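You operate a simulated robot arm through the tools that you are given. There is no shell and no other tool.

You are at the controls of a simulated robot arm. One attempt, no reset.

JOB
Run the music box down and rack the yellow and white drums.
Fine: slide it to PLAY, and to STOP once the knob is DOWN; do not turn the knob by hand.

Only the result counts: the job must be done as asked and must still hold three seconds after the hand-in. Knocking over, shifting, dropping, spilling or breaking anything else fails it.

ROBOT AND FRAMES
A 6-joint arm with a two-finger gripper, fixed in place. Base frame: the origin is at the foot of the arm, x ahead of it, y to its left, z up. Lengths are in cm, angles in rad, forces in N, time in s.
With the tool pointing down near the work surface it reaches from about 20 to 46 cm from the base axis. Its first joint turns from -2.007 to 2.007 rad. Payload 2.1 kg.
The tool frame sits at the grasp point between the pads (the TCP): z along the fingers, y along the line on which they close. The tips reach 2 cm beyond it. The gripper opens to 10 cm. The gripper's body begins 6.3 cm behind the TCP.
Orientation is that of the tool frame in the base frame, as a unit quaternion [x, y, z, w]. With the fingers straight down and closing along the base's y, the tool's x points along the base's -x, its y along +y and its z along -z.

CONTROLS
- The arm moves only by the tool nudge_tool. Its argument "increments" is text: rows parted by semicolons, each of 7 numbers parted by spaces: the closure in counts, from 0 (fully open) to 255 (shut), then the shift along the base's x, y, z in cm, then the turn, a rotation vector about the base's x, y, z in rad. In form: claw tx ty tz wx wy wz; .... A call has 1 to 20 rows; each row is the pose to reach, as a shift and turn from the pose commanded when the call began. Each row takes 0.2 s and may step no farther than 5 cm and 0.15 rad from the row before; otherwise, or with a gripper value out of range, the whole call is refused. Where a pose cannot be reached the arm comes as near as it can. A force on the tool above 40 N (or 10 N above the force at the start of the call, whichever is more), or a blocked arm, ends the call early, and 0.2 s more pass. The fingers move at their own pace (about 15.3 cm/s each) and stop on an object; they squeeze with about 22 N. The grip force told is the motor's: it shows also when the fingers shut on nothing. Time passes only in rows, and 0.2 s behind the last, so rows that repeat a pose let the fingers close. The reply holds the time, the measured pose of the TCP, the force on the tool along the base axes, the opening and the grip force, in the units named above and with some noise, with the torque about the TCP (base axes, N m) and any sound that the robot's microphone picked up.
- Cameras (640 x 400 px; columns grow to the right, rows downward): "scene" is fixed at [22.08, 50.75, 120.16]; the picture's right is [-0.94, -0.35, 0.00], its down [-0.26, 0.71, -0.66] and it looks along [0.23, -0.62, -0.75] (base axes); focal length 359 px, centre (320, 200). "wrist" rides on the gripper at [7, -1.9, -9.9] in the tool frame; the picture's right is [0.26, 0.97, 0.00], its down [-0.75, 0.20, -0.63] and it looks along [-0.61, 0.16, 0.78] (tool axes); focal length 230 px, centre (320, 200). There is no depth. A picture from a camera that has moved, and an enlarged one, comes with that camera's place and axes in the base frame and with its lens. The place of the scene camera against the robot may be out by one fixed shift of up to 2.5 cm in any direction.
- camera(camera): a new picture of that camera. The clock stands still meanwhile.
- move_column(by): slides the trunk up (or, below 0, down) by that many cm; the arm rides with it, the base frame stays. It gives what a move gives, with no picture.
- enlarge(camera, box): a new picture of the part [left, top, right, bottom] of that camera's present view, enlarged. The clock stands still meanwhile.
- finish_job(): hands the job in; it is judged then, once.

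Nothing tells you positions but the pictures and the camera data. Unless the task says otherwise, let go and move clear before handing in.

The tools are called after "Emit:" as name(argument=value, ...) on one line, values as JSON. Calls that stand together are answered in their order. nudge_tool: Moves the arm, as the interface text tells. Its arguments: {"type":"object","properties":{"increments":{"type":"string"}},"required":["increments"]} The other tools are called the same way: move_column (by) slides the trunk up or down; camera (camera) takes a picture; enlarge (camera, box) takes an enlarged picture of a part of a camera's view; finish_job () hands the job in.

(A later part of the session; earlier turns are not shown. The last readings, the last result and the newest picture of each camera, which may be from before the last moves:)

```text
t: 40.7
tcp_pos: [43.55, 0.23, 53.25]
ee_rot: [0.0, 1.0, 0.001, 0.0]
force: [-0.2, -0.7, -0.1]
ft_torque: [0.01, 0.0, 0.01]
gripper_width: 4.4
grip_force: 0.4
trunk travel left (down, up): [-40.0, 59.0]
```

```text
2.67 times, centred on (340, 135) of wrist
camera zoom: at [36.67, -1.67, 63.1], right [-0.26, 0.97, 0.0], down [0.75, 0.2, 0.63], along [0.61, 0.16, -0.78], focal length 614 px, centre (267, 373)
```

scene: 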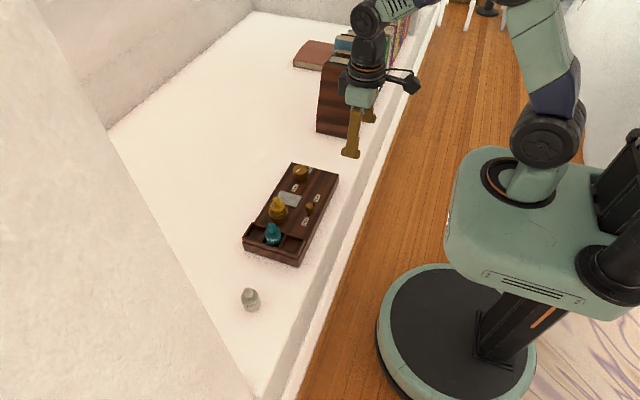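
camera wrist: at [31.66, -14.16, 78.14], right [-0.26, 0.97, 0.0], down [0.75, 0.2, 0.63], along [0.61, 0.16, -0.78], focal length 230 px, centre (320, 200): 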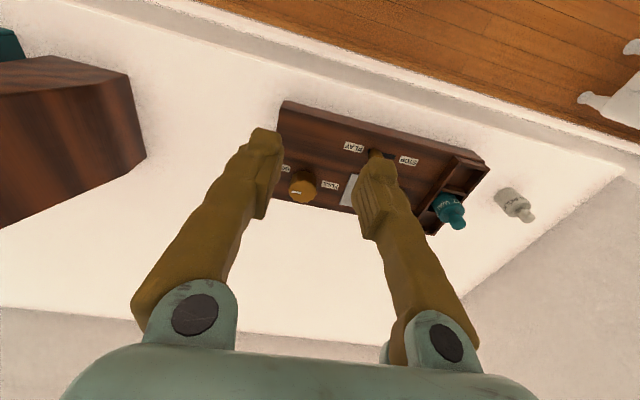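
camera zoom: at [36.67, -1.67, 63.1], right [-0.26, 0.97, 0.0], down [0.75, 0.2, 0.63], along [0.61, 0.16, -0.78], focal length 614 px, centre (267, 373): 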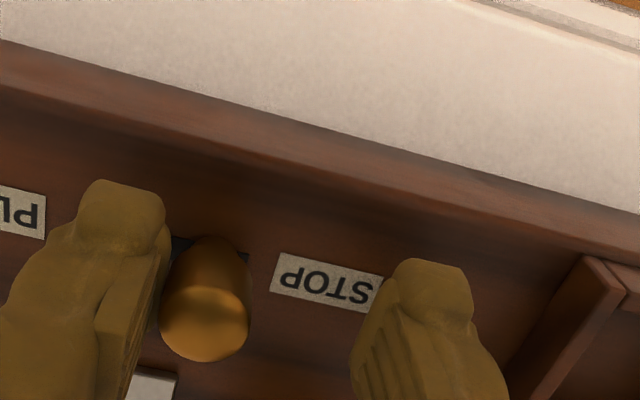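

The peg looks back where it started. I'll push a touch more to be sure it's home, then back off.

Emit:
nudge_tool(increments="143 0 0.15 0 0 0 0; 143 0 0.3 0 0 0 0; 143 0 0.45 0 0 0 0")

Emit:
nudge_tool(increments="143 0 -0.6 0 0 0 0; 143 0 -1.4 0 0 0 0; 143 0 -1.4 0 0 0 0; 143 0 -1.4 4 0 0 0; 143 0 -1.4 8 0 0 0; 143 -4 -1.4 10 0 0 0; 143 -8 1 10 0 0 0; 143 -8 1 10 0 0 0")

Emit:
enlarge(camera="scene", box=[240, 150, 350, 260])

Emit:
camera(camera="wrist")

```text
t: 41.5
tcp_pos: [43.69, 0.45, 53.17]
ee_rot: [0.0, 1.0, 0.0, 0.001]
force: [1.8, -7.3, 2.3]
ft_torque: [-0.16, -0.03, 0.02]
gripper_width: 4.91
grip_force: 4.5
trunk travel left (down, up): [-40.0, 59.0]
```

```text
t: 43.3
tcp_pos: [35.89, 1.72, 63.24]
ee_rot: [0.0, 1.0, 0.0, 0.0]
force: [-0.7, 1.1, -0.9]
ft_torque: [-0.03, 0.0, 0.03]
gripper_width: 4.41
grip_force: 0.1
trunk travel left (down, up): [-40.0, 59.0]
```

```text
3.64 times, centred on (295, 205) of scene
camera zoom: at [22.08, 50.75, 120.16], right [-0.94, -0.35, 0.0], down [-0.26, 0.71, -0.66], along [0.23, -0.62, -0.75], focal length 1306 px, centre (411, 182)
```

zoom: 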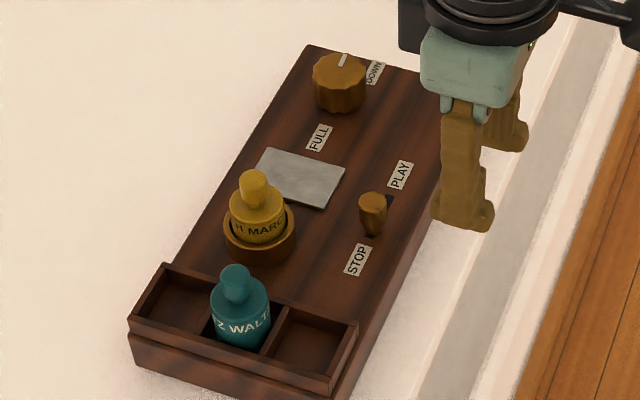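

```text
taken
camera wrist: at [28.8, -0.14, 73.24], right [-0.26, 0.97, 0.0], down [0.75, 0.2, 0.63], along [0.61, 0.16, -0.78], focal length 230 px, centre (320, 200)
```

wrist: 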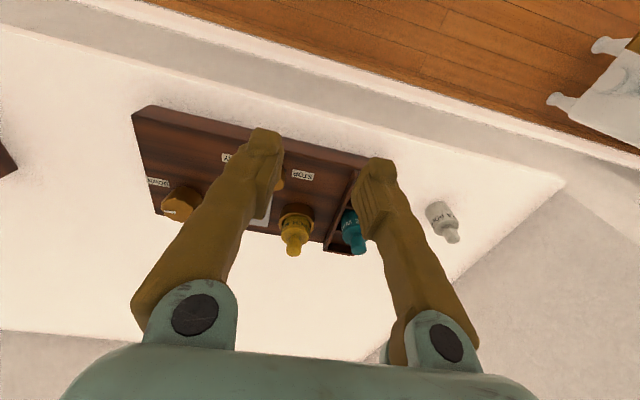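

The slider is at STOP and the knob at DOWN. Next come the drums, so I'll zoom in to see their necks and the rack slots.

Emit:
enlarge(camera="scene", box=[236, 190, 306, 265])

Emit:
enlarge(camera="scene", box=[225, 275, 285, 320])

Emit:
enlarge(camera="wrist", box=[265, 170, 395, 270])

```text
5.33 times, centred on (271, 228) of scene
camera zoom: at [22.08, 50.75, 120.16], right [-0.94, -0.35, 0.0], down [-0.26, 0.71, -0.66], along [0.23, -0.62, -0.75], focal length 1915 px, centre (581, 53)
```

zoom: 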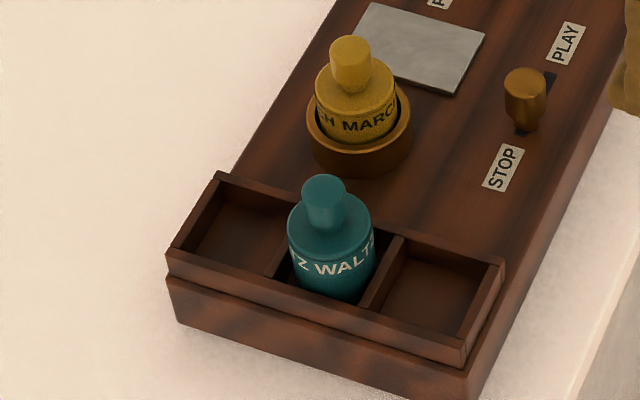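

```text
8.89 times, centred on (255, 298) of scene
camera zoom: at [22.08, 50.75, 120.16], right [-0.94, -0.35, 0.0], down [-0.26, 0.71, -0.66], along [0.23, -0.62, -0.75], focal length 3192 px, centre (898, -667)
```

zoom: 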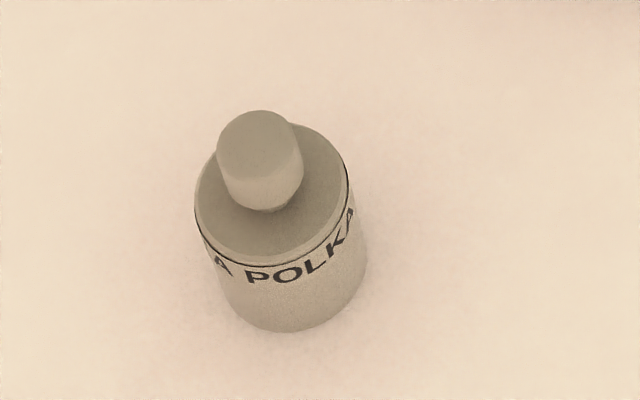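

```text
4.00 times, centred on (330, 220) of wrist
camera zoom: at [28.8, -0.14, 73.24], right [-0.26, 0.97, 0.0], down [0.75, 0.2, 0.63], along [0.61, 0.16, -0.78], focal length 920 px, centre (280, 120)
```

zoom: 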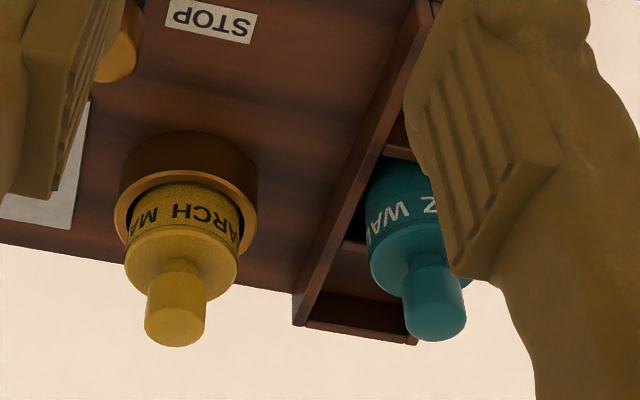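

The drums have a head of about 2 cm on a body of about 3.6 cm, total height about 5.6 cm. The slots are about 4 cm wide, centred near (43.6, 9.95) and (52.8, 9.95). I need an outward tilt to reach that far, so I'll tilt the tool by 0.3 rad and hover over the yellow drum.

Emit:
nudge_tool(increments="77 0 0 1 0 -0.1 0; 77 0 0 2 0 -0.2 0; 77 2 0 2 0 -0.3 0; 77 6 0 1 0 -0.3 0; 77 10 0.5 0 0 -0.3 0; 77 14.4 0.7 0 0 -0.3 0; 77 14.4 0.7 0 0 -0.3 0")

Emit:
camera(camera="wrist")

Emit:
enlarge(camera="scene", box=[220, 150, 370, 270])

```text
t: 44.9
tcp_pos: [50.08, 2.28, 63.19]
ee_rot: [-0.001, 0.989, 0.0, 0.15]
force: [-0.1, -0.7, -0.2]
ft_torque: [-0.03, 0.04, -0.02]
gripper_width: 6.97
grip_force: 0.0
trunk travel left (down, up): [-40.0, 59.0]
```

```text
taken
camera wrist: at [40.43, 0.57, 70.58], right [-0.25, 0.97, -0.08], down [0.53, 0.2, 0.82], along [0.81, 0.16, -0.56], focal length 230 px, centre (320, 200)
```

wrist: 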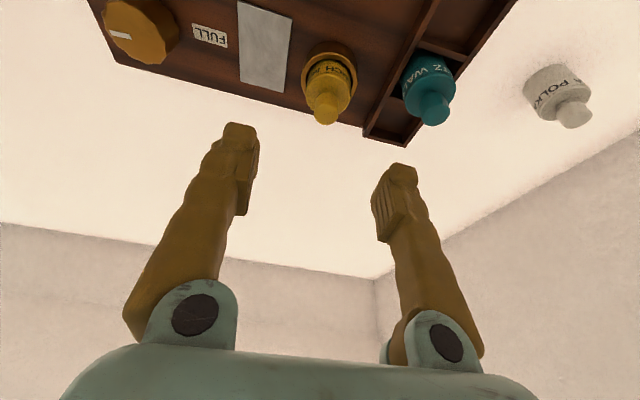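

```text
3.33 times, centred on (295, 210) of scene
camera zoom: at [22.08, 50.75, 120.16], right [-0.94, -0.35, 0.0], down [-0.26, 0.71, -0.66], along [0.23, -0.62, -0.75], focal length 1197 px, centre (403, 167)
```

zoom: 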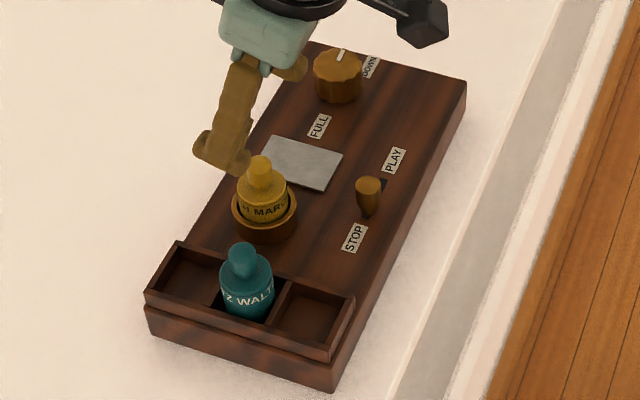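

It reaches well with the tilt, and this view shows all three drums and both ends of the rack. I'll zoom in to measure.

Emit:
enlarge(camera="wrist", box=[280, 0, 520, 150])

Emit:
enlarge(camera="wrist", box=[480, 40, 640, 150])

```text
2.67 times, centred on (400, 75) of wrist
camera zoom: at [40.43, 0.57, 70.58], right [-0.25, 0.97, -0.08], down [0.53, 0.2, 0.82], along [0.81, 0.16, -0.56], focal length 614 px, centre (107, 533)
```

zoom: 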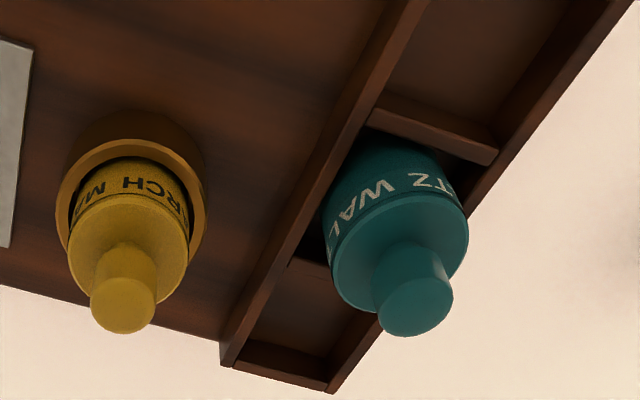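

```text
3.64 times, centred on (560, 95) of wrist
camera zoom: at [40.43, 0.57, 70.58], right [-0.25, 0.97, -0.08], down [0.53, 0.2, 0.82], along [0.81, 0.16, -0.56], focal length 837 px, centre (-553, 582)
```

zoom: 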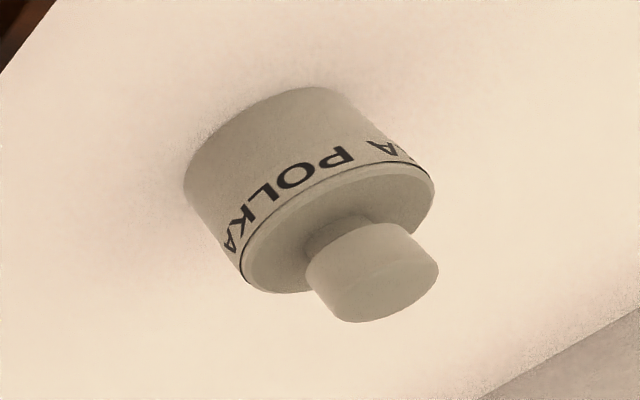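

I put the yellow head at about (50.8, 2.5), top z≈55.6. I'll come down to just above it and measure again.

Emit:
nudge_tool(increments="77 0.2 0.2 -2 0 0 0; 77 0.3 0.2 -3.7 0 0 0; 77 0.3 0.2 -3.7 0 0 0")

Emit:
camera(camera="wrist")

Emit:
enlarge(camera="wrist", box=[240, 60, 400, 180])

Emit:
enlarge(camera="scene", box=[230, 165, 320, 250])

```text
t: 45.7
tcp_pos: [50.29, 2.41, 59.59]
ee_rot: [-0.001, 0.989, 0.001, 0.15]
force: [-0.4, -0.7, -0.5]
ft_torque: [0.0, 0.01, -0.04]
gripper_width: 7.01
grip_force: 0.1
trunk travel left (down, up): [-40.0, 59.0]
```

```text
taken
camera wrist: at [40.74, 0.65, 67.01], right [-0.25, 0.97, -0.08], down [0.53, 0.2, 0.82], along [0.81, 0.16, -0.56], focal length 230 px, centre (320, 200)
```

wrist: 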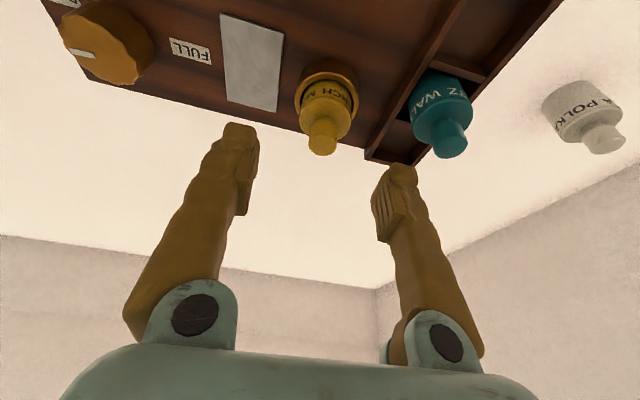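

```text
3.33 times, centred on (320, 120) of wrist
camera zoom: at [40.74, 0.65, 67.01], right [-0.25, 0.97, -0.08], down [0.53, 0.2, 0.82], along [0.81, 0.16, -0.56], focal length 767 px, centre (320, 467)
```

zoom: 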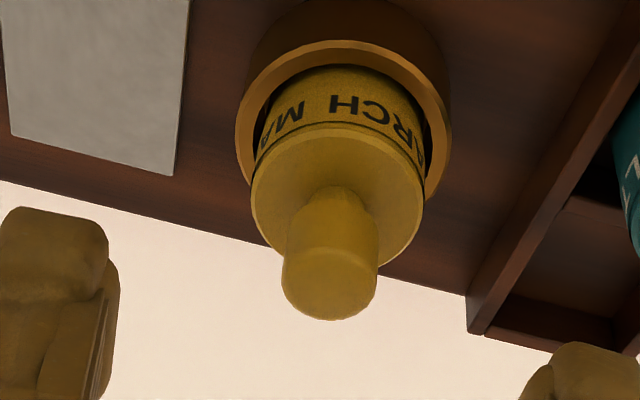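

```text
4.71 times, centred on (275, 208) of scene
camera zoom: at [22.08, 50.75, 120.16], right [-0.94, -0.35, 0.0], down [-0.26, 0.71, -0.66], along [0.23, -0.62, -0.75], focal length 1690 px, centre (532, 165)
```

zoom: 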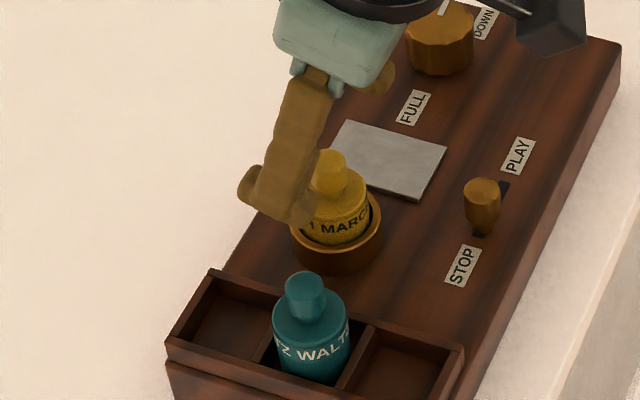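

Yellow's head axis measures (50.65, 2.48), with its top at z≈55.8 and its body top at ≈53.3. I'll descend around the head and close.

Emit:
nudge_tool(increments="77 0.05 0.07 -2 0 0 0; 77 0.05 0.07 -3 0 0 0; 77 0.05 0.07 -3.6 0 0 0; 77 0.05 0.07 -3.6 0 0 0")

Emit:
enlarge(camera="wrist", box=[200, 60, 440, 220])

```text
t: 46.7
tcp_pos: [50.36, 2.58, 55.93]
ee_rot: [0.0, 0.989, 0.0, 0.15]
force: [0.0, 0.1, 0.3]
ft_torque: [-0.02, -0.05, 0.0]
gripper_width: 6.97
grip_force: 0.1
trunk travel left (down, up): [-40.0, 59.0]
```

```text
2.50 times, centred on (320, 140) of wrist
camera zoom: at [40.82, 0.79, 63.33], right [-0.25, 0.97, -0.08], down [0.53, 0.2, 0.82], along [0.81, 0.16, -0.56], focal length 575 px, centre (320, 350)
```

zoom: 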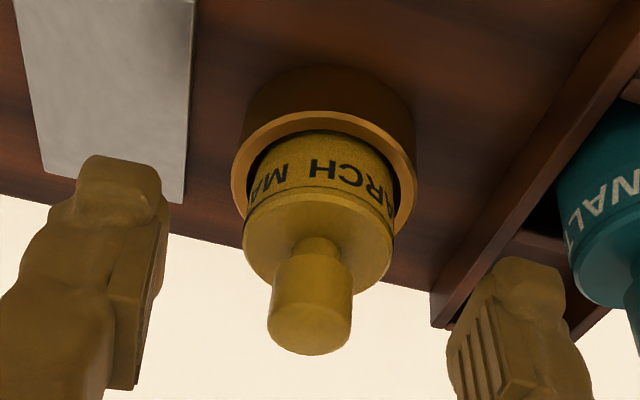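

The head sits between the fingers, about 0.15 cm off-centre. I'll correct that and close.

Emit:
nudge_tool(increments="77 0 -0.17 0 0 0 0; 140 0 -0.17 0 0 0 0; 180 0 -0.17 0 0 0 0; 200 0 -0.17 0 0 0 0; 225 0 -0.17 0 0 0 0; 255 0 -0.17 0 0 0 0; 255 0 -0.17 0 0 0 0; 255 0 -0.17 0 0 0 0")

Emit:
enlarge(camera="wrist", box=[200, 60, 440, 220])

```text
t: 48.5
tcp_pos: [50.34, 2.3, 56.2]
ee_rot: [0.0, 0.988, 0.0, 0.151]
force: [3.0, 0.3, 9.7]
ft_torque: [0.0, -0.13, 0.0]
gripper_width: 1.66
grip_force: 21.8
trunk travel left (down, up): [-40.0, 59.0]
```

```text
2.50 times, centred on (320, 140) of wrist
camera zoom: at [40.79, 0.6, 63.41], right [-0.25, 0.97, -0.08], down [0.53, 0.2, 0.83], along [0.81, 0.16, -0.56], focal length 575 px, centre (320, 350)
```

zoom: 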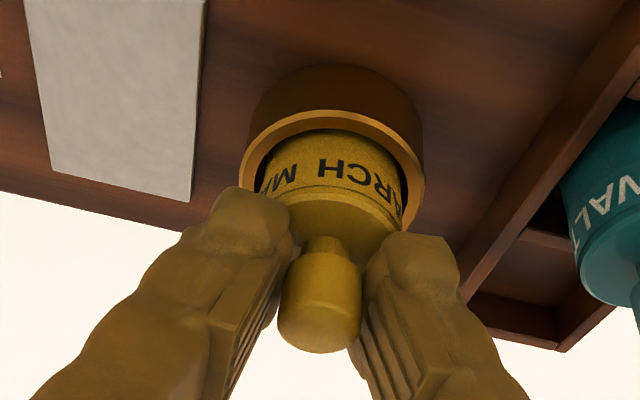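

The yellow head is gripped (width 1.66), with the tips resting lightly on the drum's shoulder. I'll lift it straight up.

Emit:
nudge_tool(increments="255 0 0 0.5 0 0 0; 255 0 0 1.5 0 0 0; 255 0 0 3 0 0 0; 255 0 0 4.5 0 0 0; 255 0 0 6 0 0 0; 255 0 0 6 0 0 0")

Emit:
camera(camera="wrist")

Emit:
enlarge(camera="scene", box=[230, 165, 320, 250])

```text
t: 49.9
tcp_pos: [50.47, 2.41, 61.78]
ee_rot: [-0.001, 0.989, 0.0, 0.149]
force: [-0.6, -1.1, -0.9]
ft_torque: [-0.01, 0.01, 0.03]
gripper_width: 1.65
grip_force: 21.6
trunk travel left (down, up): [-40.0, 59.0]
```

```text
taken
camera wrist: at [40.89, 0.67, 69.28], right [-0.25, 0.97, -0.08], down [0.53, 0.2, 0.82], along [0.81, 0.16, -0.56], focal length 230 px, centre (320, 200)
```

wrist: 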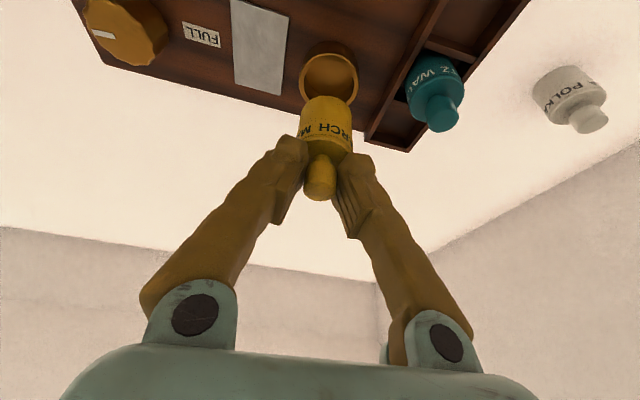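

```text
4.71 times, centred on (275, 208) of scene
camera zoom: at [22.08, 50.75, 120.16], right [-0.94, -0.35, 0.0], down [-0.26, 0.71, -0.66], along [0.23, -0.62, -0.75], focal length 1690 px, centre (532, 165)
```

zoom: 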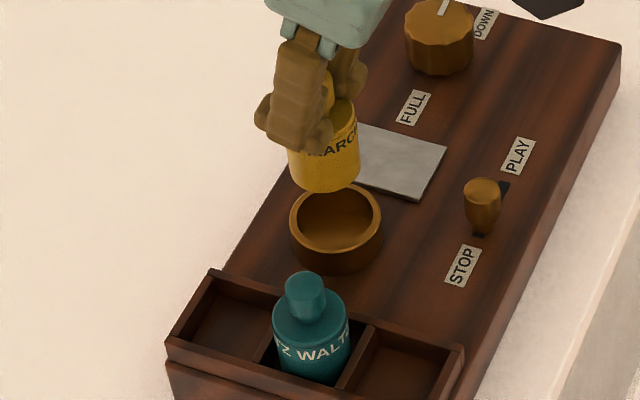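

The yellow drum is out of the cup and hanging upright. I'll zoom in to measure its offset from the TCP.

Emit:
enlarge(camera="wrist", box=[240, 40, 480, 210])

```text
2.35 times, centred on (360, 125) of wrist
camera zoom: at [40.89, 0.67, 69.28], right [-0.25, 0.97, -0.08], down [0.53, 0.2, 0.82], along [0.81, 0.16, -0.56], focal length 541 px, centre (226, 376)
```

zoom: 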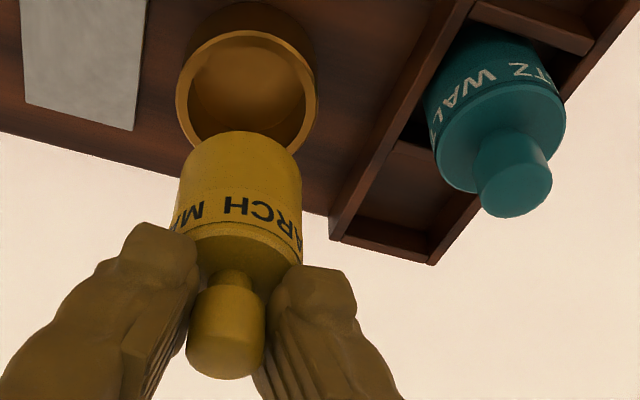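

Combining both cameras, I estimate the drum axis at about the TCP xy, the teal drum at about (48.1, 9.6), and the far slot centre at about (52.65, 9.7). I'll carry the yellow drum above the far slot.

Emit:
nudge_tool(increments="255 0.8 2.4 0 0 0 0; 255 1.5 4.8 0 0 0 0; 255 2.2 7.27 0 0 0 0; 255 2.2 7.27 0 0 0 0; 255 2.2 7.27 0 0 0 0")

Emit:
camera(camera="wrist")

Emit:
enlarge(camera="scene", box=[220, 180, 320, 280])

```text
t: 51.1
tcp_pos: [52.8, 9.53, 61.97]
ee_rot: [0.001, 0.989, -0.001, 0.149]
force: [0.1, 0.2, -2.0]
ft_torque: [0.0, 0.02, -0.01]
gripper_width: 1.64
grip_force: 22.0
trunk travel left (down, up): [-40.0, 59.0]
```

```text
taken
camera wrist: at [43.12, 7.79, 69.28], right [-0.25, 0.97, -0.08], down [0.53, 0.2, 0.82], along [0.81, 0.16, -0.56], focal length 230 px, centre (320, 200)
```

wrist: 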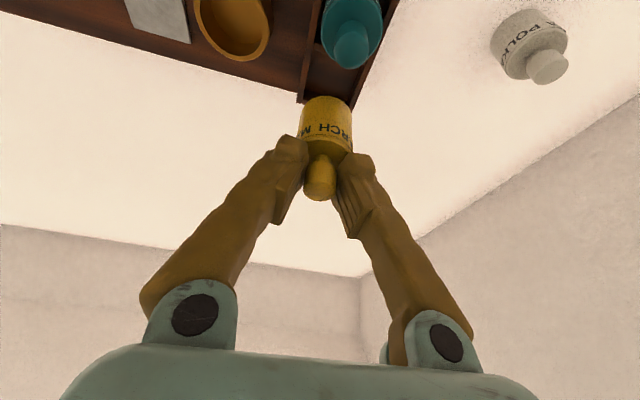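

```text
4.00 times, centred on (270, 230) of scene
camera zoom: at [22.08, 50.75, 120.16], right [-0.94, -0.35, 0.0], down [-0.26, 0.71, -0.66], along [0.23, -0.62, -0.75], focal length 1436 px, centre (520, 80)
```

zoom: 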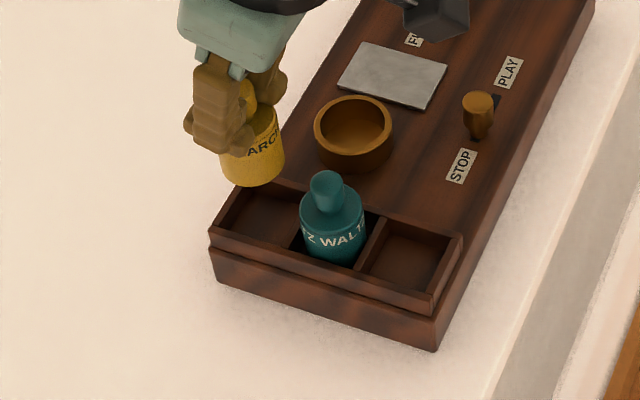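

The drum hovers above the far slot; my image check says it needs about +0.1 cm in x and y. I'll lower to just above the rim and check again.

Emit:
nudge_tool(increments="255 0.1 0.1 -1.5 0 0 0; 255 0.1 0.1 -3 0 0 0; 255 0.1 0.1 -3.5 0 0 0; 255 0.1 0.1 -3.5 0 0 0")

Emit:
enlarge(camera="wrist", box=[260, 0, 420, 110])

Emit:
enlarge(camera="scene", box=[230, 200, 310, 260])

```text
t: 52.1
tcp_pos: [52.81, 9.72, 58.38]
ee_rot: [0.0, 0.989, 0.0, 0.149]
force: [-0.1, 0.4, -0.5]
ft_torque: [0.04, -0.04, -0.01]
gripper_width: 1.65
grip_force: 22.0
trunk travel left (down, up): [-40.0, 59.0]
```

```text
3.64 times, centred on (340, 55) of wrist
camera zoom: at [43.22, 7.97, 65.77], right [-0.25, 0.97, -0.08], down [0.53, 0.2, 0.82], along [0.81, 0.16, -0.56], focal length 837 px, centre (247, 727)
```

zoom: 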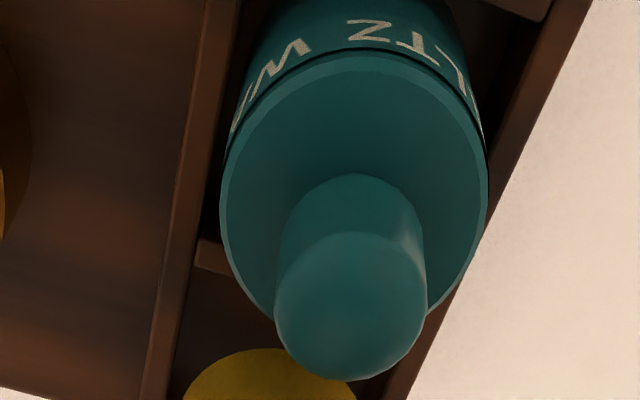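

```text
6.67 times, centred on (270, 230) of scene
camera zoom: at [22.08, 50.75, 120.16], right [-0.94, -0.35, 0.0], down [-0.26, 0.71, -0.66], along [0.23, -0.62, -0.75], focal length 2394 px, centre (653, 0)
```

zoom: 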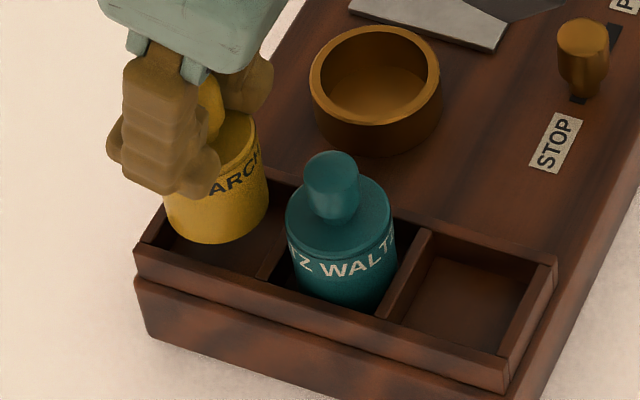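

The alignment looks good in both views. I'll lower gently into the slot while watching the force.

Emit:
nudge_tool(increments="255 0 0 -0.5 0 0 0; 255 0 0 -0.9 0 0 0; 255 0 0 -1.2 0 0 0; 255 0 0 -1.5 0 0 0; 255 0 0 -1.5 0 0 0")

Emit:
enlarge(camera="scene", box=[230, 200, 310, 260])

```text
t: 53.3
tcp_pos: [52.82, 9.71, 56.85]
ee_rot: [0.0, 0.989, 0.0, 0.149]
force: [-0.8, 0.0, -1.0]
ft_torque: [0.02, 0.0, 0.0]
gripper_width: 1.68
grip_force: 22.3
trunk travel left (down, up): [-40.0, 59.0]
```

```text
6.67 times, centred on (270, 230) of scene
camera zoom: at [22.08, 50.75, 120.16], right [-0.94, -0.35, 0.0], down [-0.26, 0.71, -0.66], along [0.23, -0.62, -0.75], focal length 2394 px, centre (653, 0)
```

zoom: 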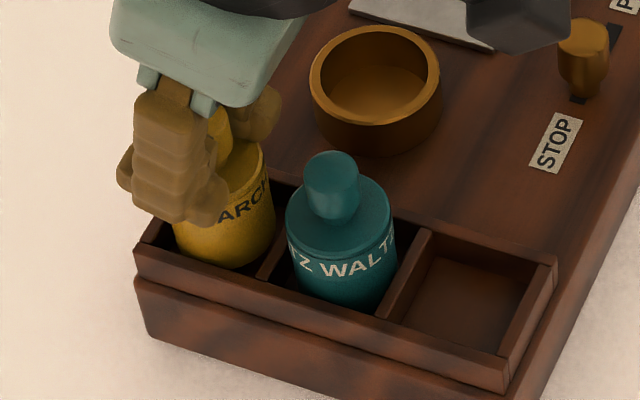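

It's entering the slot with no contact force. I'll continue down to the floor in small steps.

Emit:
nudge_tool(increments="255 0 0 -0.2 0 0 0; 255 0 0 -0.4 0 0 0; 255 0 0 -0.55 0 0 0; 255 0 0 -0.7 0 0 0")

Emit:
enlarge(camera="scene", box=[230, 200, 310, 260])

```text
t: 54.3
tcp_pos: [52.75, 9.72, 56.18]
ee_rot: [0.0, 0.989, 0.0, 0.15]
force: [0.5, -0.6, -0.1]
ft_torque: [0.01, 0.01, -0.03]
gripper_width: 1.65
grip_force: 21.8
trunk travel left (down, up): [-40.0, 59.0]
```

```text
6.67 times, centred on (270, 230) of scene
camera zoom: at [22.08, 50.75, 120.16], right [-0.94, -0.35, 0.0], down [-0.26, 0.71, -0.66], along [0.23, -0.62, -0.75], focal length 2394 px, centre (653, 0)
```

zoom: 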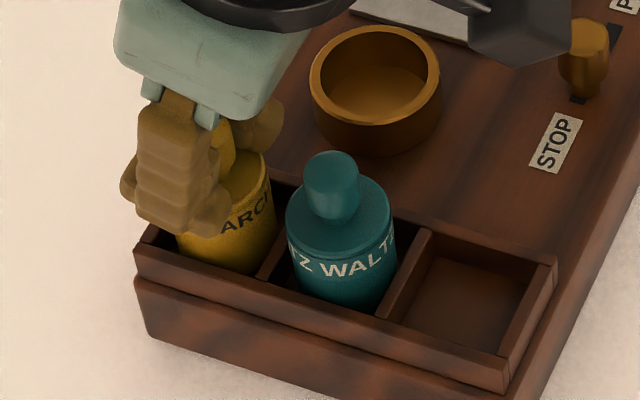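

It still isn't touching, so I'll go lower until it touches the floor.

Emit:
nudge_tool(increments="255 0 0 -0.15 0 0 0; 255 0 0 -0.3 0 0 0; 255 0 0 -0.4 0 0 0")

```text
t: 55.1
tcp_pos: [52.85, 9.61, 56.09]
ee_rot: [-0.001, 0.988, 0.001, 0.154]
force: [0.9, -0.6, 14.6]
ft_torque: [-0.04, 0.11, 0.0]
gripper_width: 1.64
grip_force: 22.1
trunk travel left (down, up): [-40.0, 59.0]
```

It's seated on the floor with about 15 N of contact force. I'll ease that off, open gradually and lift away.

Emit:
nudge_tool(increments="255 0 0 0.2 0 0 0; 255 0 0 0.25 0 0 0; 200 0 0 0.25 0 0 0; 170 0 0 0.25 0 0 0; 140 0 0 0.25 0 0 0; 110 0 0 0.4 0 0 0; 100 0 0 0.6 0 0 0")

Emit:
enlarge(camera="wrist", box=[200, 60, 440, 220])

Emit:
enlarge(camera="scene", box=[230, 200, 310, 260])

```text
t: 56.7
tcp_pos: [52.65, 9.63, 56.35]
ee_rot: [0.0, 0.989, 0.0, 0.15]
force: [-0.7, 1.2, -0.7]
ft_torque: [0.0, 0.02, 0.02]
gripper_width: 6.12
grip_force: 0.0
trunk travel left (down, up): [-40.0, 59.0]
```

```text
2.50 times, centred on (320, 140) of wrist
camera zoom: at [43.09, 7.91, 63.81], right [-0.25, 0.97, -0.08], down [0.53, 0.2, 0.82], along [0.81, 0.16, -0.56], focal length 575 px, centre (320, 350)
```

zoom: 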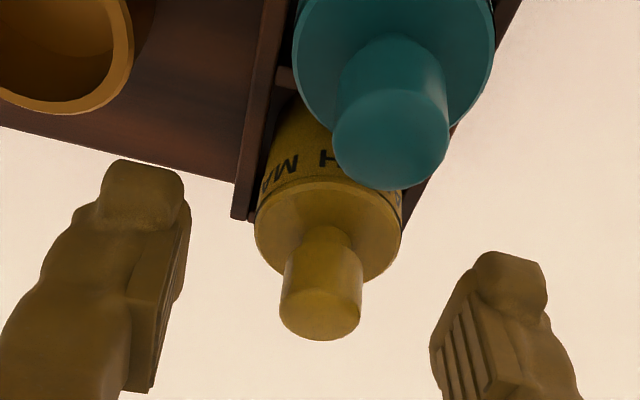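

```text
6.67 times, centred on (270, 230) of scene
camera zoom: at [22.08, 50.75, 120.16], right [-0.94, -0.35, 0.0], down [-0.26, 0.71, -0.66], along [0.23, -0.62, -0.75], focal length 2394 px, centre (653, 0)
```

zoom: 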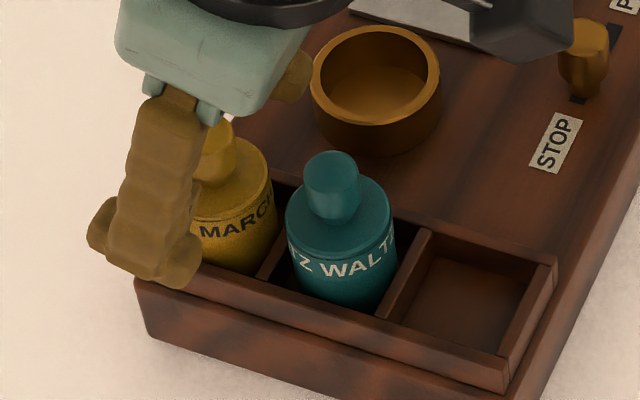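

Yellow is seated and released. I'll rise clear and move over to the white drum.

Emit:
nudge_tool(increments="100 0 0 2 0 0 0; 100 0 0 4 0 0 0; 100 0 0 6.5 0 0 0; 90 -1 3.5 6.5 0 0 0; 77 -2 7 6.5 0 0 0; 77 -3.5 10.8 6.5 0 0 0; 77 -5.2 14.4 5.5 0 0 0; 77 -5.2 14.4 3 0 0 0; 77 -5.2 14.4 3 0 0 0")

Emit:
camera(camera="wrist")

Emit:
enlarge(camera="scene", box=[220, 190, 320, 320])

Emit:
enlarge(camera="wrist", box=[240, 40, 400, 180])

```text
t: 58.7
tcp_pos: [47.1, 23.8, 59.23]
ee_rot: [0.001, 0.989, 0.0, 0.149]
force: [-0.7, 0.2, -0.1]
ft_torque: [0.02, 0.0, -0.01]
gripper_width: 6.98
grip_force: 0.1
out of reach, approached as far as the arm can: row 7, 8, 9
trunk travel left (down, up): [-40.0, 59.0]
```

```text
taken
camera wrist: at [37.43, 22.16, 66.71], right [-0.25, 0.97, -0.08], down [0.53, 0.2, 0.82], along [0.81, 0.16, -0.56], focal length 230 px, centre (320, 200)
```

wrist: 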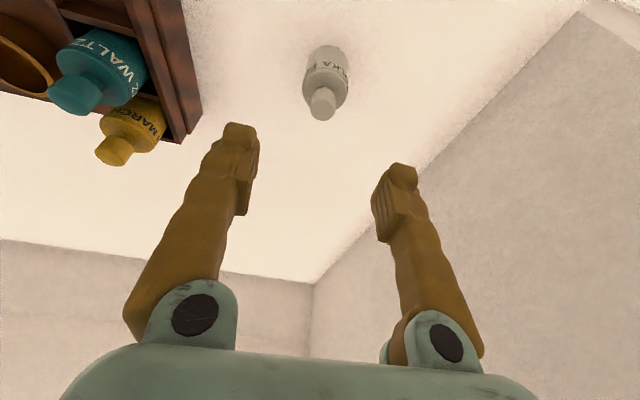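

```text
3.08 times, centred on (270, 255) of scene
camera zoom: at [22.08, 50.75, 120.16], right [-0.94, -0.35, 0.0], down [-0.26, 0.71, -0.66], along [0.23, -0.62, -0.75], focal length 1105 px, centre (474, 31)
```

zoom: 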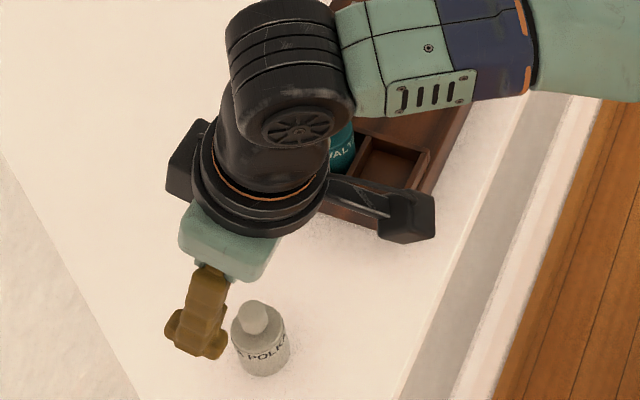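

```text
2.86 times, centred on (320, 110) of wrist
camera zoom: at [37.43, 22.16, 66.71], right [-0.25, 0.97, -0.08], down [0.53, 0.2, 0.82], along [0.81, 0.16, -0.56], focal length 657 px, centre (320, 457)
```

zoom: 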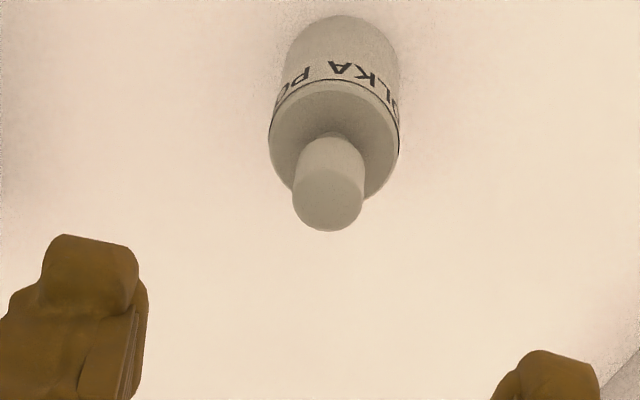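

The white drum triangulates well: head top (47.3, 23.7, 52.0), body top z≈49.7. I'll descend part-way and check the alignment.

Emit:
nudge_tool(increments="77 0.1 -0.1 -1.5 0 0 0; 77 0.15 -0.1 -3.5 0 0 0; 77 0.15 -0.1 -4 0 0 0; 77 0.15 -0.1 -4 0 0 0")

Emit:
enlarge(camera="wrist", box=[240, 60, 400, 200])

```text
t: 59.7
tcp_pos: [47.24, 23.86, 55.34]
ee_rot: [0.0, 0.989, 0.0, 0.15]
force: [0.1, -0.3, -0.3]
ft_torque: [-0.01, 0.05, 0.02]
gripper_width: 6.96
grip_force: 0.1
trunk travel left (down, up): [-40.0, 59.0]
```

```text
2.86 times, centred on (320, 130) of wrist
camera zoom: at [37.64, 22.02, 62.69], right [-0.25, 0.97, -0.08], down [0.53, 0.2, 0.82], along [0.81, 0.16, -0.56], focal length 657 px, centre (320, 400)
```

zoom: 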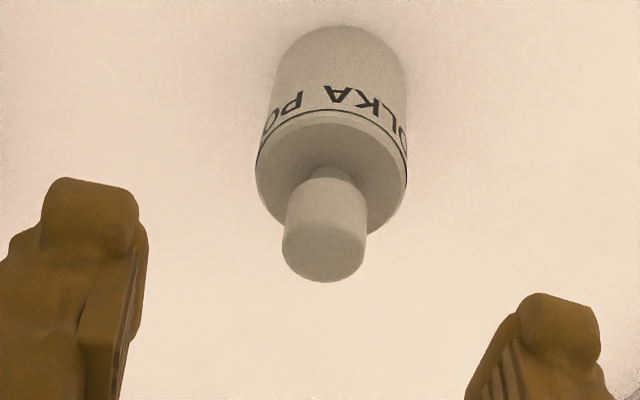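

It's centred well. I'll descend around the head, stopping if the tips touch.

Emit:
nudge_tool(increments="77 0 -0.03 -1 0 0 0; 77 0 -0.03 -2 0 0 0; 77 0 -0.03 -2.6 0 0 0; 77 0 -0.03 -2.9 0 0 0; 77 0 -0.03 -2.9 0 0 0")

Emit:
enlarge(camera="wrist", box=[200, 60, 440, 220])

```text
t: 60.9
tcp_pos: [47.28, 23.82, 52.45]
ee_rot: [0.001, 0.989, 0.0, 0.15]
force: [-0.5, 0.0, 0.0]
ft_torque: [-0.01, 0.0, -0.02]
gripper_width: 6.99
grip_force: 0.1
trunk travel left (down, up): [-40.0, 59.0]
```

```text
2.50 times, centred on (320, 140) of wrist
camera zoom: at [37.59, 21.94, 59.85], right [-0.25, 0.97, -0.08], down [0.53, 0.2, 0.82], along [0.81, 0.16, -0.56], focal length 575 px, centre (320, 350)
```

zoom: 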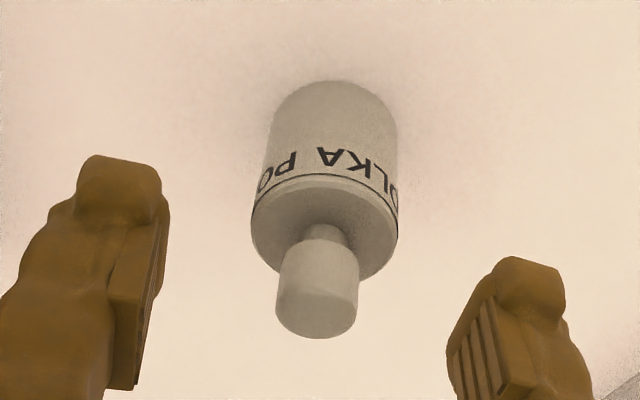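

This view matches the yellow pre-grasp except about 0.3 cm high. I'll go slightly lower and close.

Emit:
nudge_tool(increments="77 0 -0.07 -0.15 0 0 0; 77 0 -0.07 -0.28 0 0 0; 140 0 -0.07 -0.28 0 0 0; 180 0 -0.07 -0.28 0 0 0; 200 0 -0.07 -0.28 0 0 0; 225 0 -0.07 -0.28 0 0 0; 255 0 -0.07 -0.28 0 0 0; 255 0 -0.07 -0.28 0 0 0; 255 0 -0.07 -0.28 0 0 0")

Emit:
enlarge(camera="wrist", box=[200, 60, 440, 220])

```text
t: 62.9
tcp_pos: [47.22, 23.68, 52.08]
ee_rot: [-0.001, 0.989, 0.0, 0.149]
force: [0.6, -0.5, 0.6]
ft_torque: [0.01, 0.02, 0.01]
gripper_width: 1.66
grip_force: 22.3
trunk travel left (down, up): [-40.0, 59.0]
```

```text
2.50 times, centred on (320, 140) of wrist
camera zoom: at [37.6, 21.9, 59.53], right [-0.25, 0.97, -0.08], down [0.53, 0.2, 0.82], along [0.81, 0.16, -0.56], focal length 575 px, centre (320, 350)
```

zoom: 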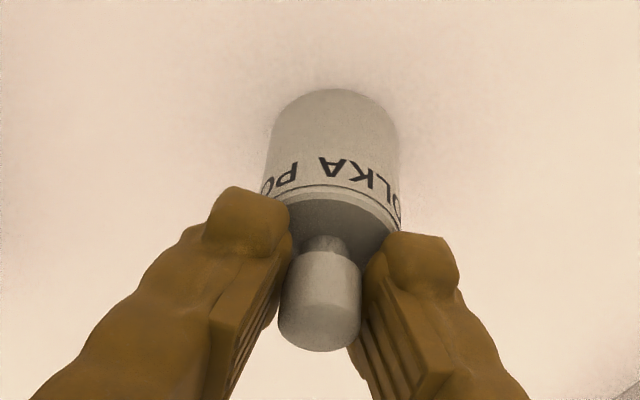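

The white drum is gripped exactly as the yellow was. I'll lift it and bring it inward.

Emit:
nudge_tool(increments="255 0 0 0.5 0 0 0; 255 0 0 2 0 0 0; 255 0 0 4 0 0 0; 255 -1 -1 6 0 0 0; 255 -2 -3 8 0 0 0; 255 -3 -5 10 0 0 0; 255 -3.65 -7 10 0 0 0; 255 -3.65 -7 10 0 0 0")

Emit:
enlarge(camera="wrist", box=[200, 60, 440, 220])

Emit:
camera(camera="scene")

```text
t: 64.7
tcp_pos: [48.52, 20.63, 62.4]
ee_rot: [-0.001, 0.989, -0.001, 0.149]
force: [0.0, -1.1, -1.0]
ft_torque: [-0.02, -0.01, 0.01]
gripper_width: 1.67
grip_force: 22.1
out of reach, approached as far as the arm can: row 4, 5, 6, 7, 8
trunk travel left (down, up): [-40.0, 59.0]
```

```text
2.50 times, centred on (320, 140) of wrist
camera zoom: at [38.92, 18.91, 69.88], right [-0.25, 0.97, -0.08], down [0.53, 0.2, 0.82], along [0.81, 0.16, -0.56], focal length 575 px, centre (320, 350)
```

zoom: 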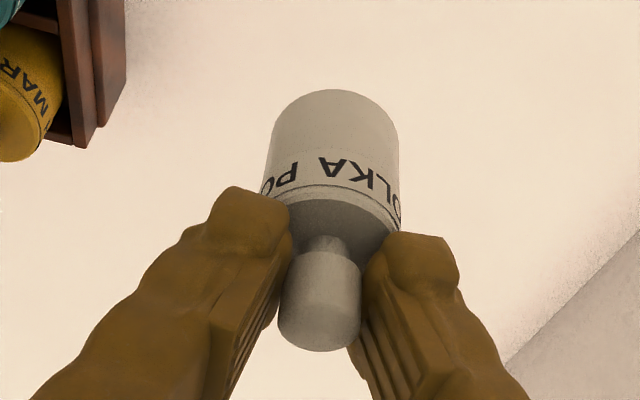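

```text
taken
```

scene: 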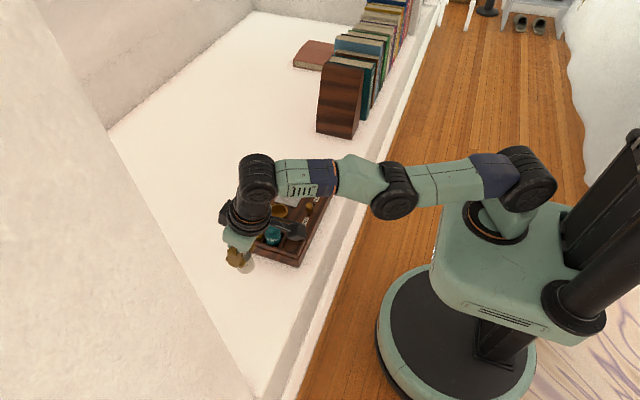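

The arm got near full stretch and stopped short, at (48.5, 20.6, 62.4). I'll take a small inward move to see what it does from there.

Emit:
nudge_tool(increments="255 -0.7 -0.5 0 0 0 0; 255 -1.5 -1 0 0 0 0")

```text
t: 65.3
tcp_pos: [48.62, 20.45, 62.77]
ee_rot: [0.001, 0.989, -0.003, 0.151]
force: [0.1, 0.3, -0.2]
ft_torque: [-0.03, -0.01, -0.02]
gripper_width: 1.67
grip_force: 22.1
out of reach, approached as far as the arm can: row 1, 2
trunk travel left (down, up): [-40.0, 59.0]
```

The arm is straight out and the solver seems stuck there. Going lower gives slack, and the drum is still over open table well clear of the box, so I'll move down.

Emit:
nudge_tool(increments="255 0 0 -1.5 0 0 0; 255 0 0 -3 0 0 0; 255 0 0 -4.5 0 0 0; 255 0 0 -5.5 0 0 0; 255 0 0 -5.5 0 0 0")

```text
t: 66.5
tcp_pos: [47.19, 19.66, 57.16]
ee_rot: [0.001, 0.989, 0.0, 0.149]
force: [-1.3, 0.0, -0.5]
ft_torque: [0.02, -0.03, -0.01]
gripper_width: 1.64
grip_force: 21.9
trunk travel left (down, up): [-40.0, 59.0]
```

It's free again at (47.2, 19.7, 57.2). I'll use the trunk to lift, which leaves the arm unstretched.

Emit:
move_column(by=4)

Emit:
nudge_tool(increments="255 -1.2 -2 0 0 0 0; 255 -2.4 -4 0 0 0 0; 255 -3.6 -6 0 0 0 0; 255 -3.6 -6 0 0 0 0")

```text
t: 67.4
tcp_pos: [47.18, 19.7, 61.09]
ee_rot: [0.0, 0.989, 0.0, 0.15]
force: [0.8, 0.0, -1.6]
ft_torque: [-0.03, -0.01, 0.0]
gripper_width: 1.66
grip_force: 22.5
trunk travel left (down, up): [-44.0, 55.0]
```

```text
t: 68.4
tcp_pos: [43.69, 13.57, 61.23]
ee_rot: [0.001, 0.989, 0.0, 0.15]
force: [0.5, 0.0, -1.8]
ft_torque: [0.05, 0.01, -0.02]
gripper_width: 1.64
grip_force: 22.3
trunk travel left (down, up): [-44.0, 55.0]
```

Now I'll move over the near slot.

Emit:
nudge_tool(increments="255 -0.05 -1.5 0 0 0 0; 255 -0.1 -3 0 0 0 0; 255 -0.1 -3.9 0 0 0 0; 255 -0.1 -3.9 0 0 0 0")

Emit:
camera(camera="wrist")

Emit:
enlarge(camera="scene", box=[230, 200, 326, 272])

```text
t: 69.4
tcp_pos: [43.41, 9.57, 61.11]
ee_rot: [0.0, 0.989, 0.0, 0.149]
force: [-0.6, 0.1, -1.5]
ft_torque: [0.0, 0.0, 0.0]
gripper_width: 1.63
grip_force: 22.0
trunk travel left (down, up): [-44.0, 55.0]
```

```text
taken
camera wrist: at [33.76, 7.89, 68.51], right [-0.25, 0.97, -0.08], down [0.53, 0.2, 0.82], along [0.81, 0.16, -0.56], focal length 230 px, centre (320, 200)
```

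wrist: 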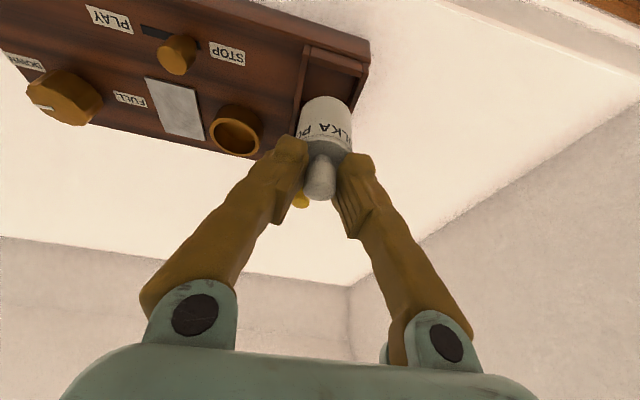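

```text
5.56 times, centred on (278, 236) of scene
camera zoom: at [22.08, 50.75, 120.16], right [-0.94, -0.35, 0.0], down [-0.26, 0.71, -0.66], along [0.23, -0.62, -0.75], focal length 1995 px, centre (553, 0)
```

zoom: 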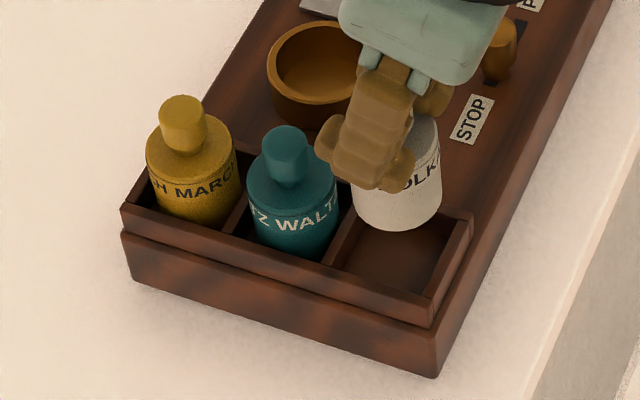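

Yellow is seated well. For the white drum, the scene view suggests it needs about +0.3–0.4 cm in x. I'll check with a wrist zoom.

Emit:
enlarge(camera="wrist", box=[240, 20, 400, 140])

Emit:
enlarge(camera="scene", box=[270, 220, 318, 260])

```text
3.33 times, centred on (320, 80) of wrist
camera zoom: at [33.76, 7.89, 68.51], right [-0.25, 0.97, -0.08], down [0.53, 0.2, 0.82], along [0.81, 0.16, -0.56], focal length 767 px, centre (320, 600)
```

zoom: 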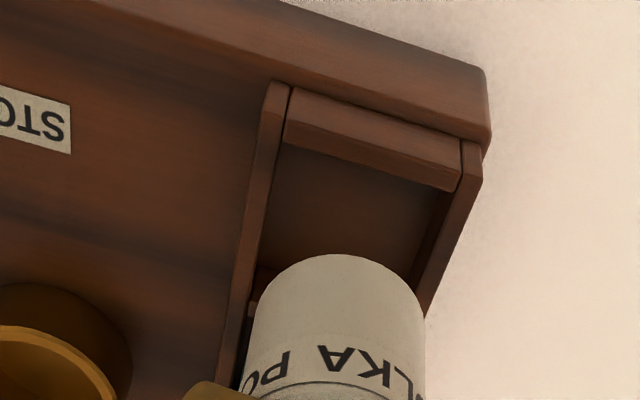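

```text
10.00 times, centred on (294, 240) of scene
camera zoom: at [22.08, 50.75, 120.16], right [-0.94, -0.35, 0.0], down [-0.26, 0.71, -0.66], along [0.23, -0.62, -0.75], focal length 3591 px, centre (580, -200)
```

zoom: 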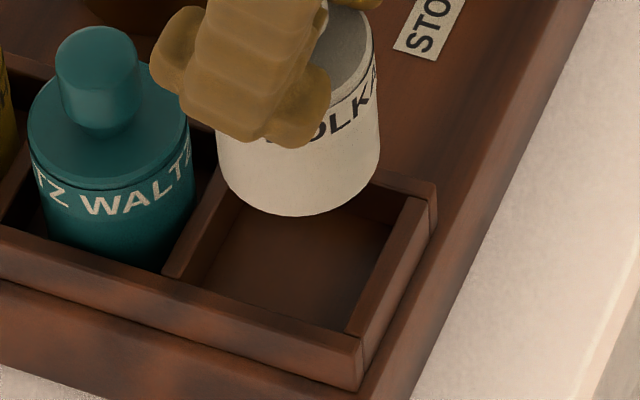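

The wrist view puts the slot centre near (43.8, 9.7). I'll shift +0.35 in x and +0.08 in y, lower to just above the rim and check again.

Emit:
nudge_tool(increments="255 0.35 0.08 -1 0 0 0; 255 0.35 0.08 -2 0 0 0; 255 0.35 0.08 -2.7 0 0 0; 255 0.35 0.08 -2.7 0 0 0")

Emit:
enlarge(camera="wrist", box=[240, 20, 400, 140])

Emit:
enlarge(camera="scene", box=[270, 220, 318, 260])

```text
t: 70.4
tcp_pos: [43.66, 9.68, 58.49]
ee_rot: [0.0, 0.989, 0.0, 0.15]
force: [0.4, 0.3, 0.7]
ft_torque: [0.02, 0.02, -0.02]
gripper_width: 1.64
grip_force: 21.5
trunk travel left (down, up): [-44.0, 55.0]
```

```text
3.33 times, centred on (320, 80) of wrist
camera zoom: at [34.14, 8.02, 65.8], right [-0.25, 0.97, -0.08], down [0.53, 0.2, 0.82], along [0.81, 0.16, -0.56], focal length 767 px, centre (320, 600)
```

zoom: 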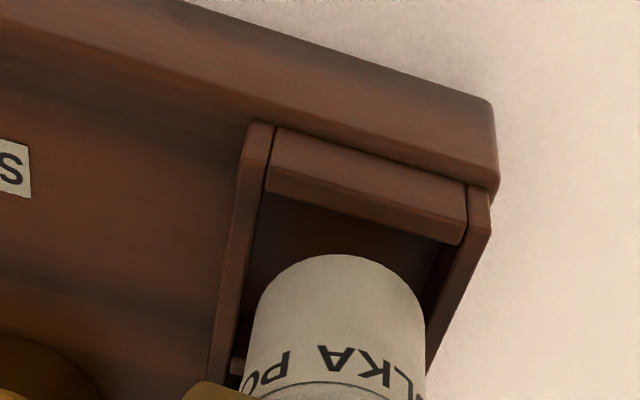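

```text
10.00 times, centred on (294, 240) of scene
camera zoom: at [22.08, 50.75, 120.16], right [-0.94, -0.35, 0.0], down [-0.26, 0.71, -0.66], along [0.23, -0.62, -0.75], focal length 3591 px, centre (580, -200)
```

zoom: 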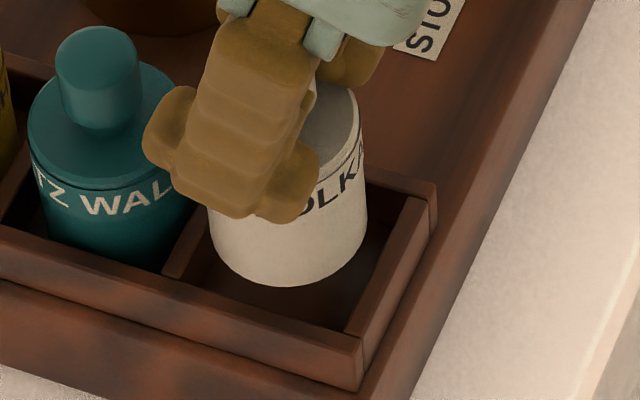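

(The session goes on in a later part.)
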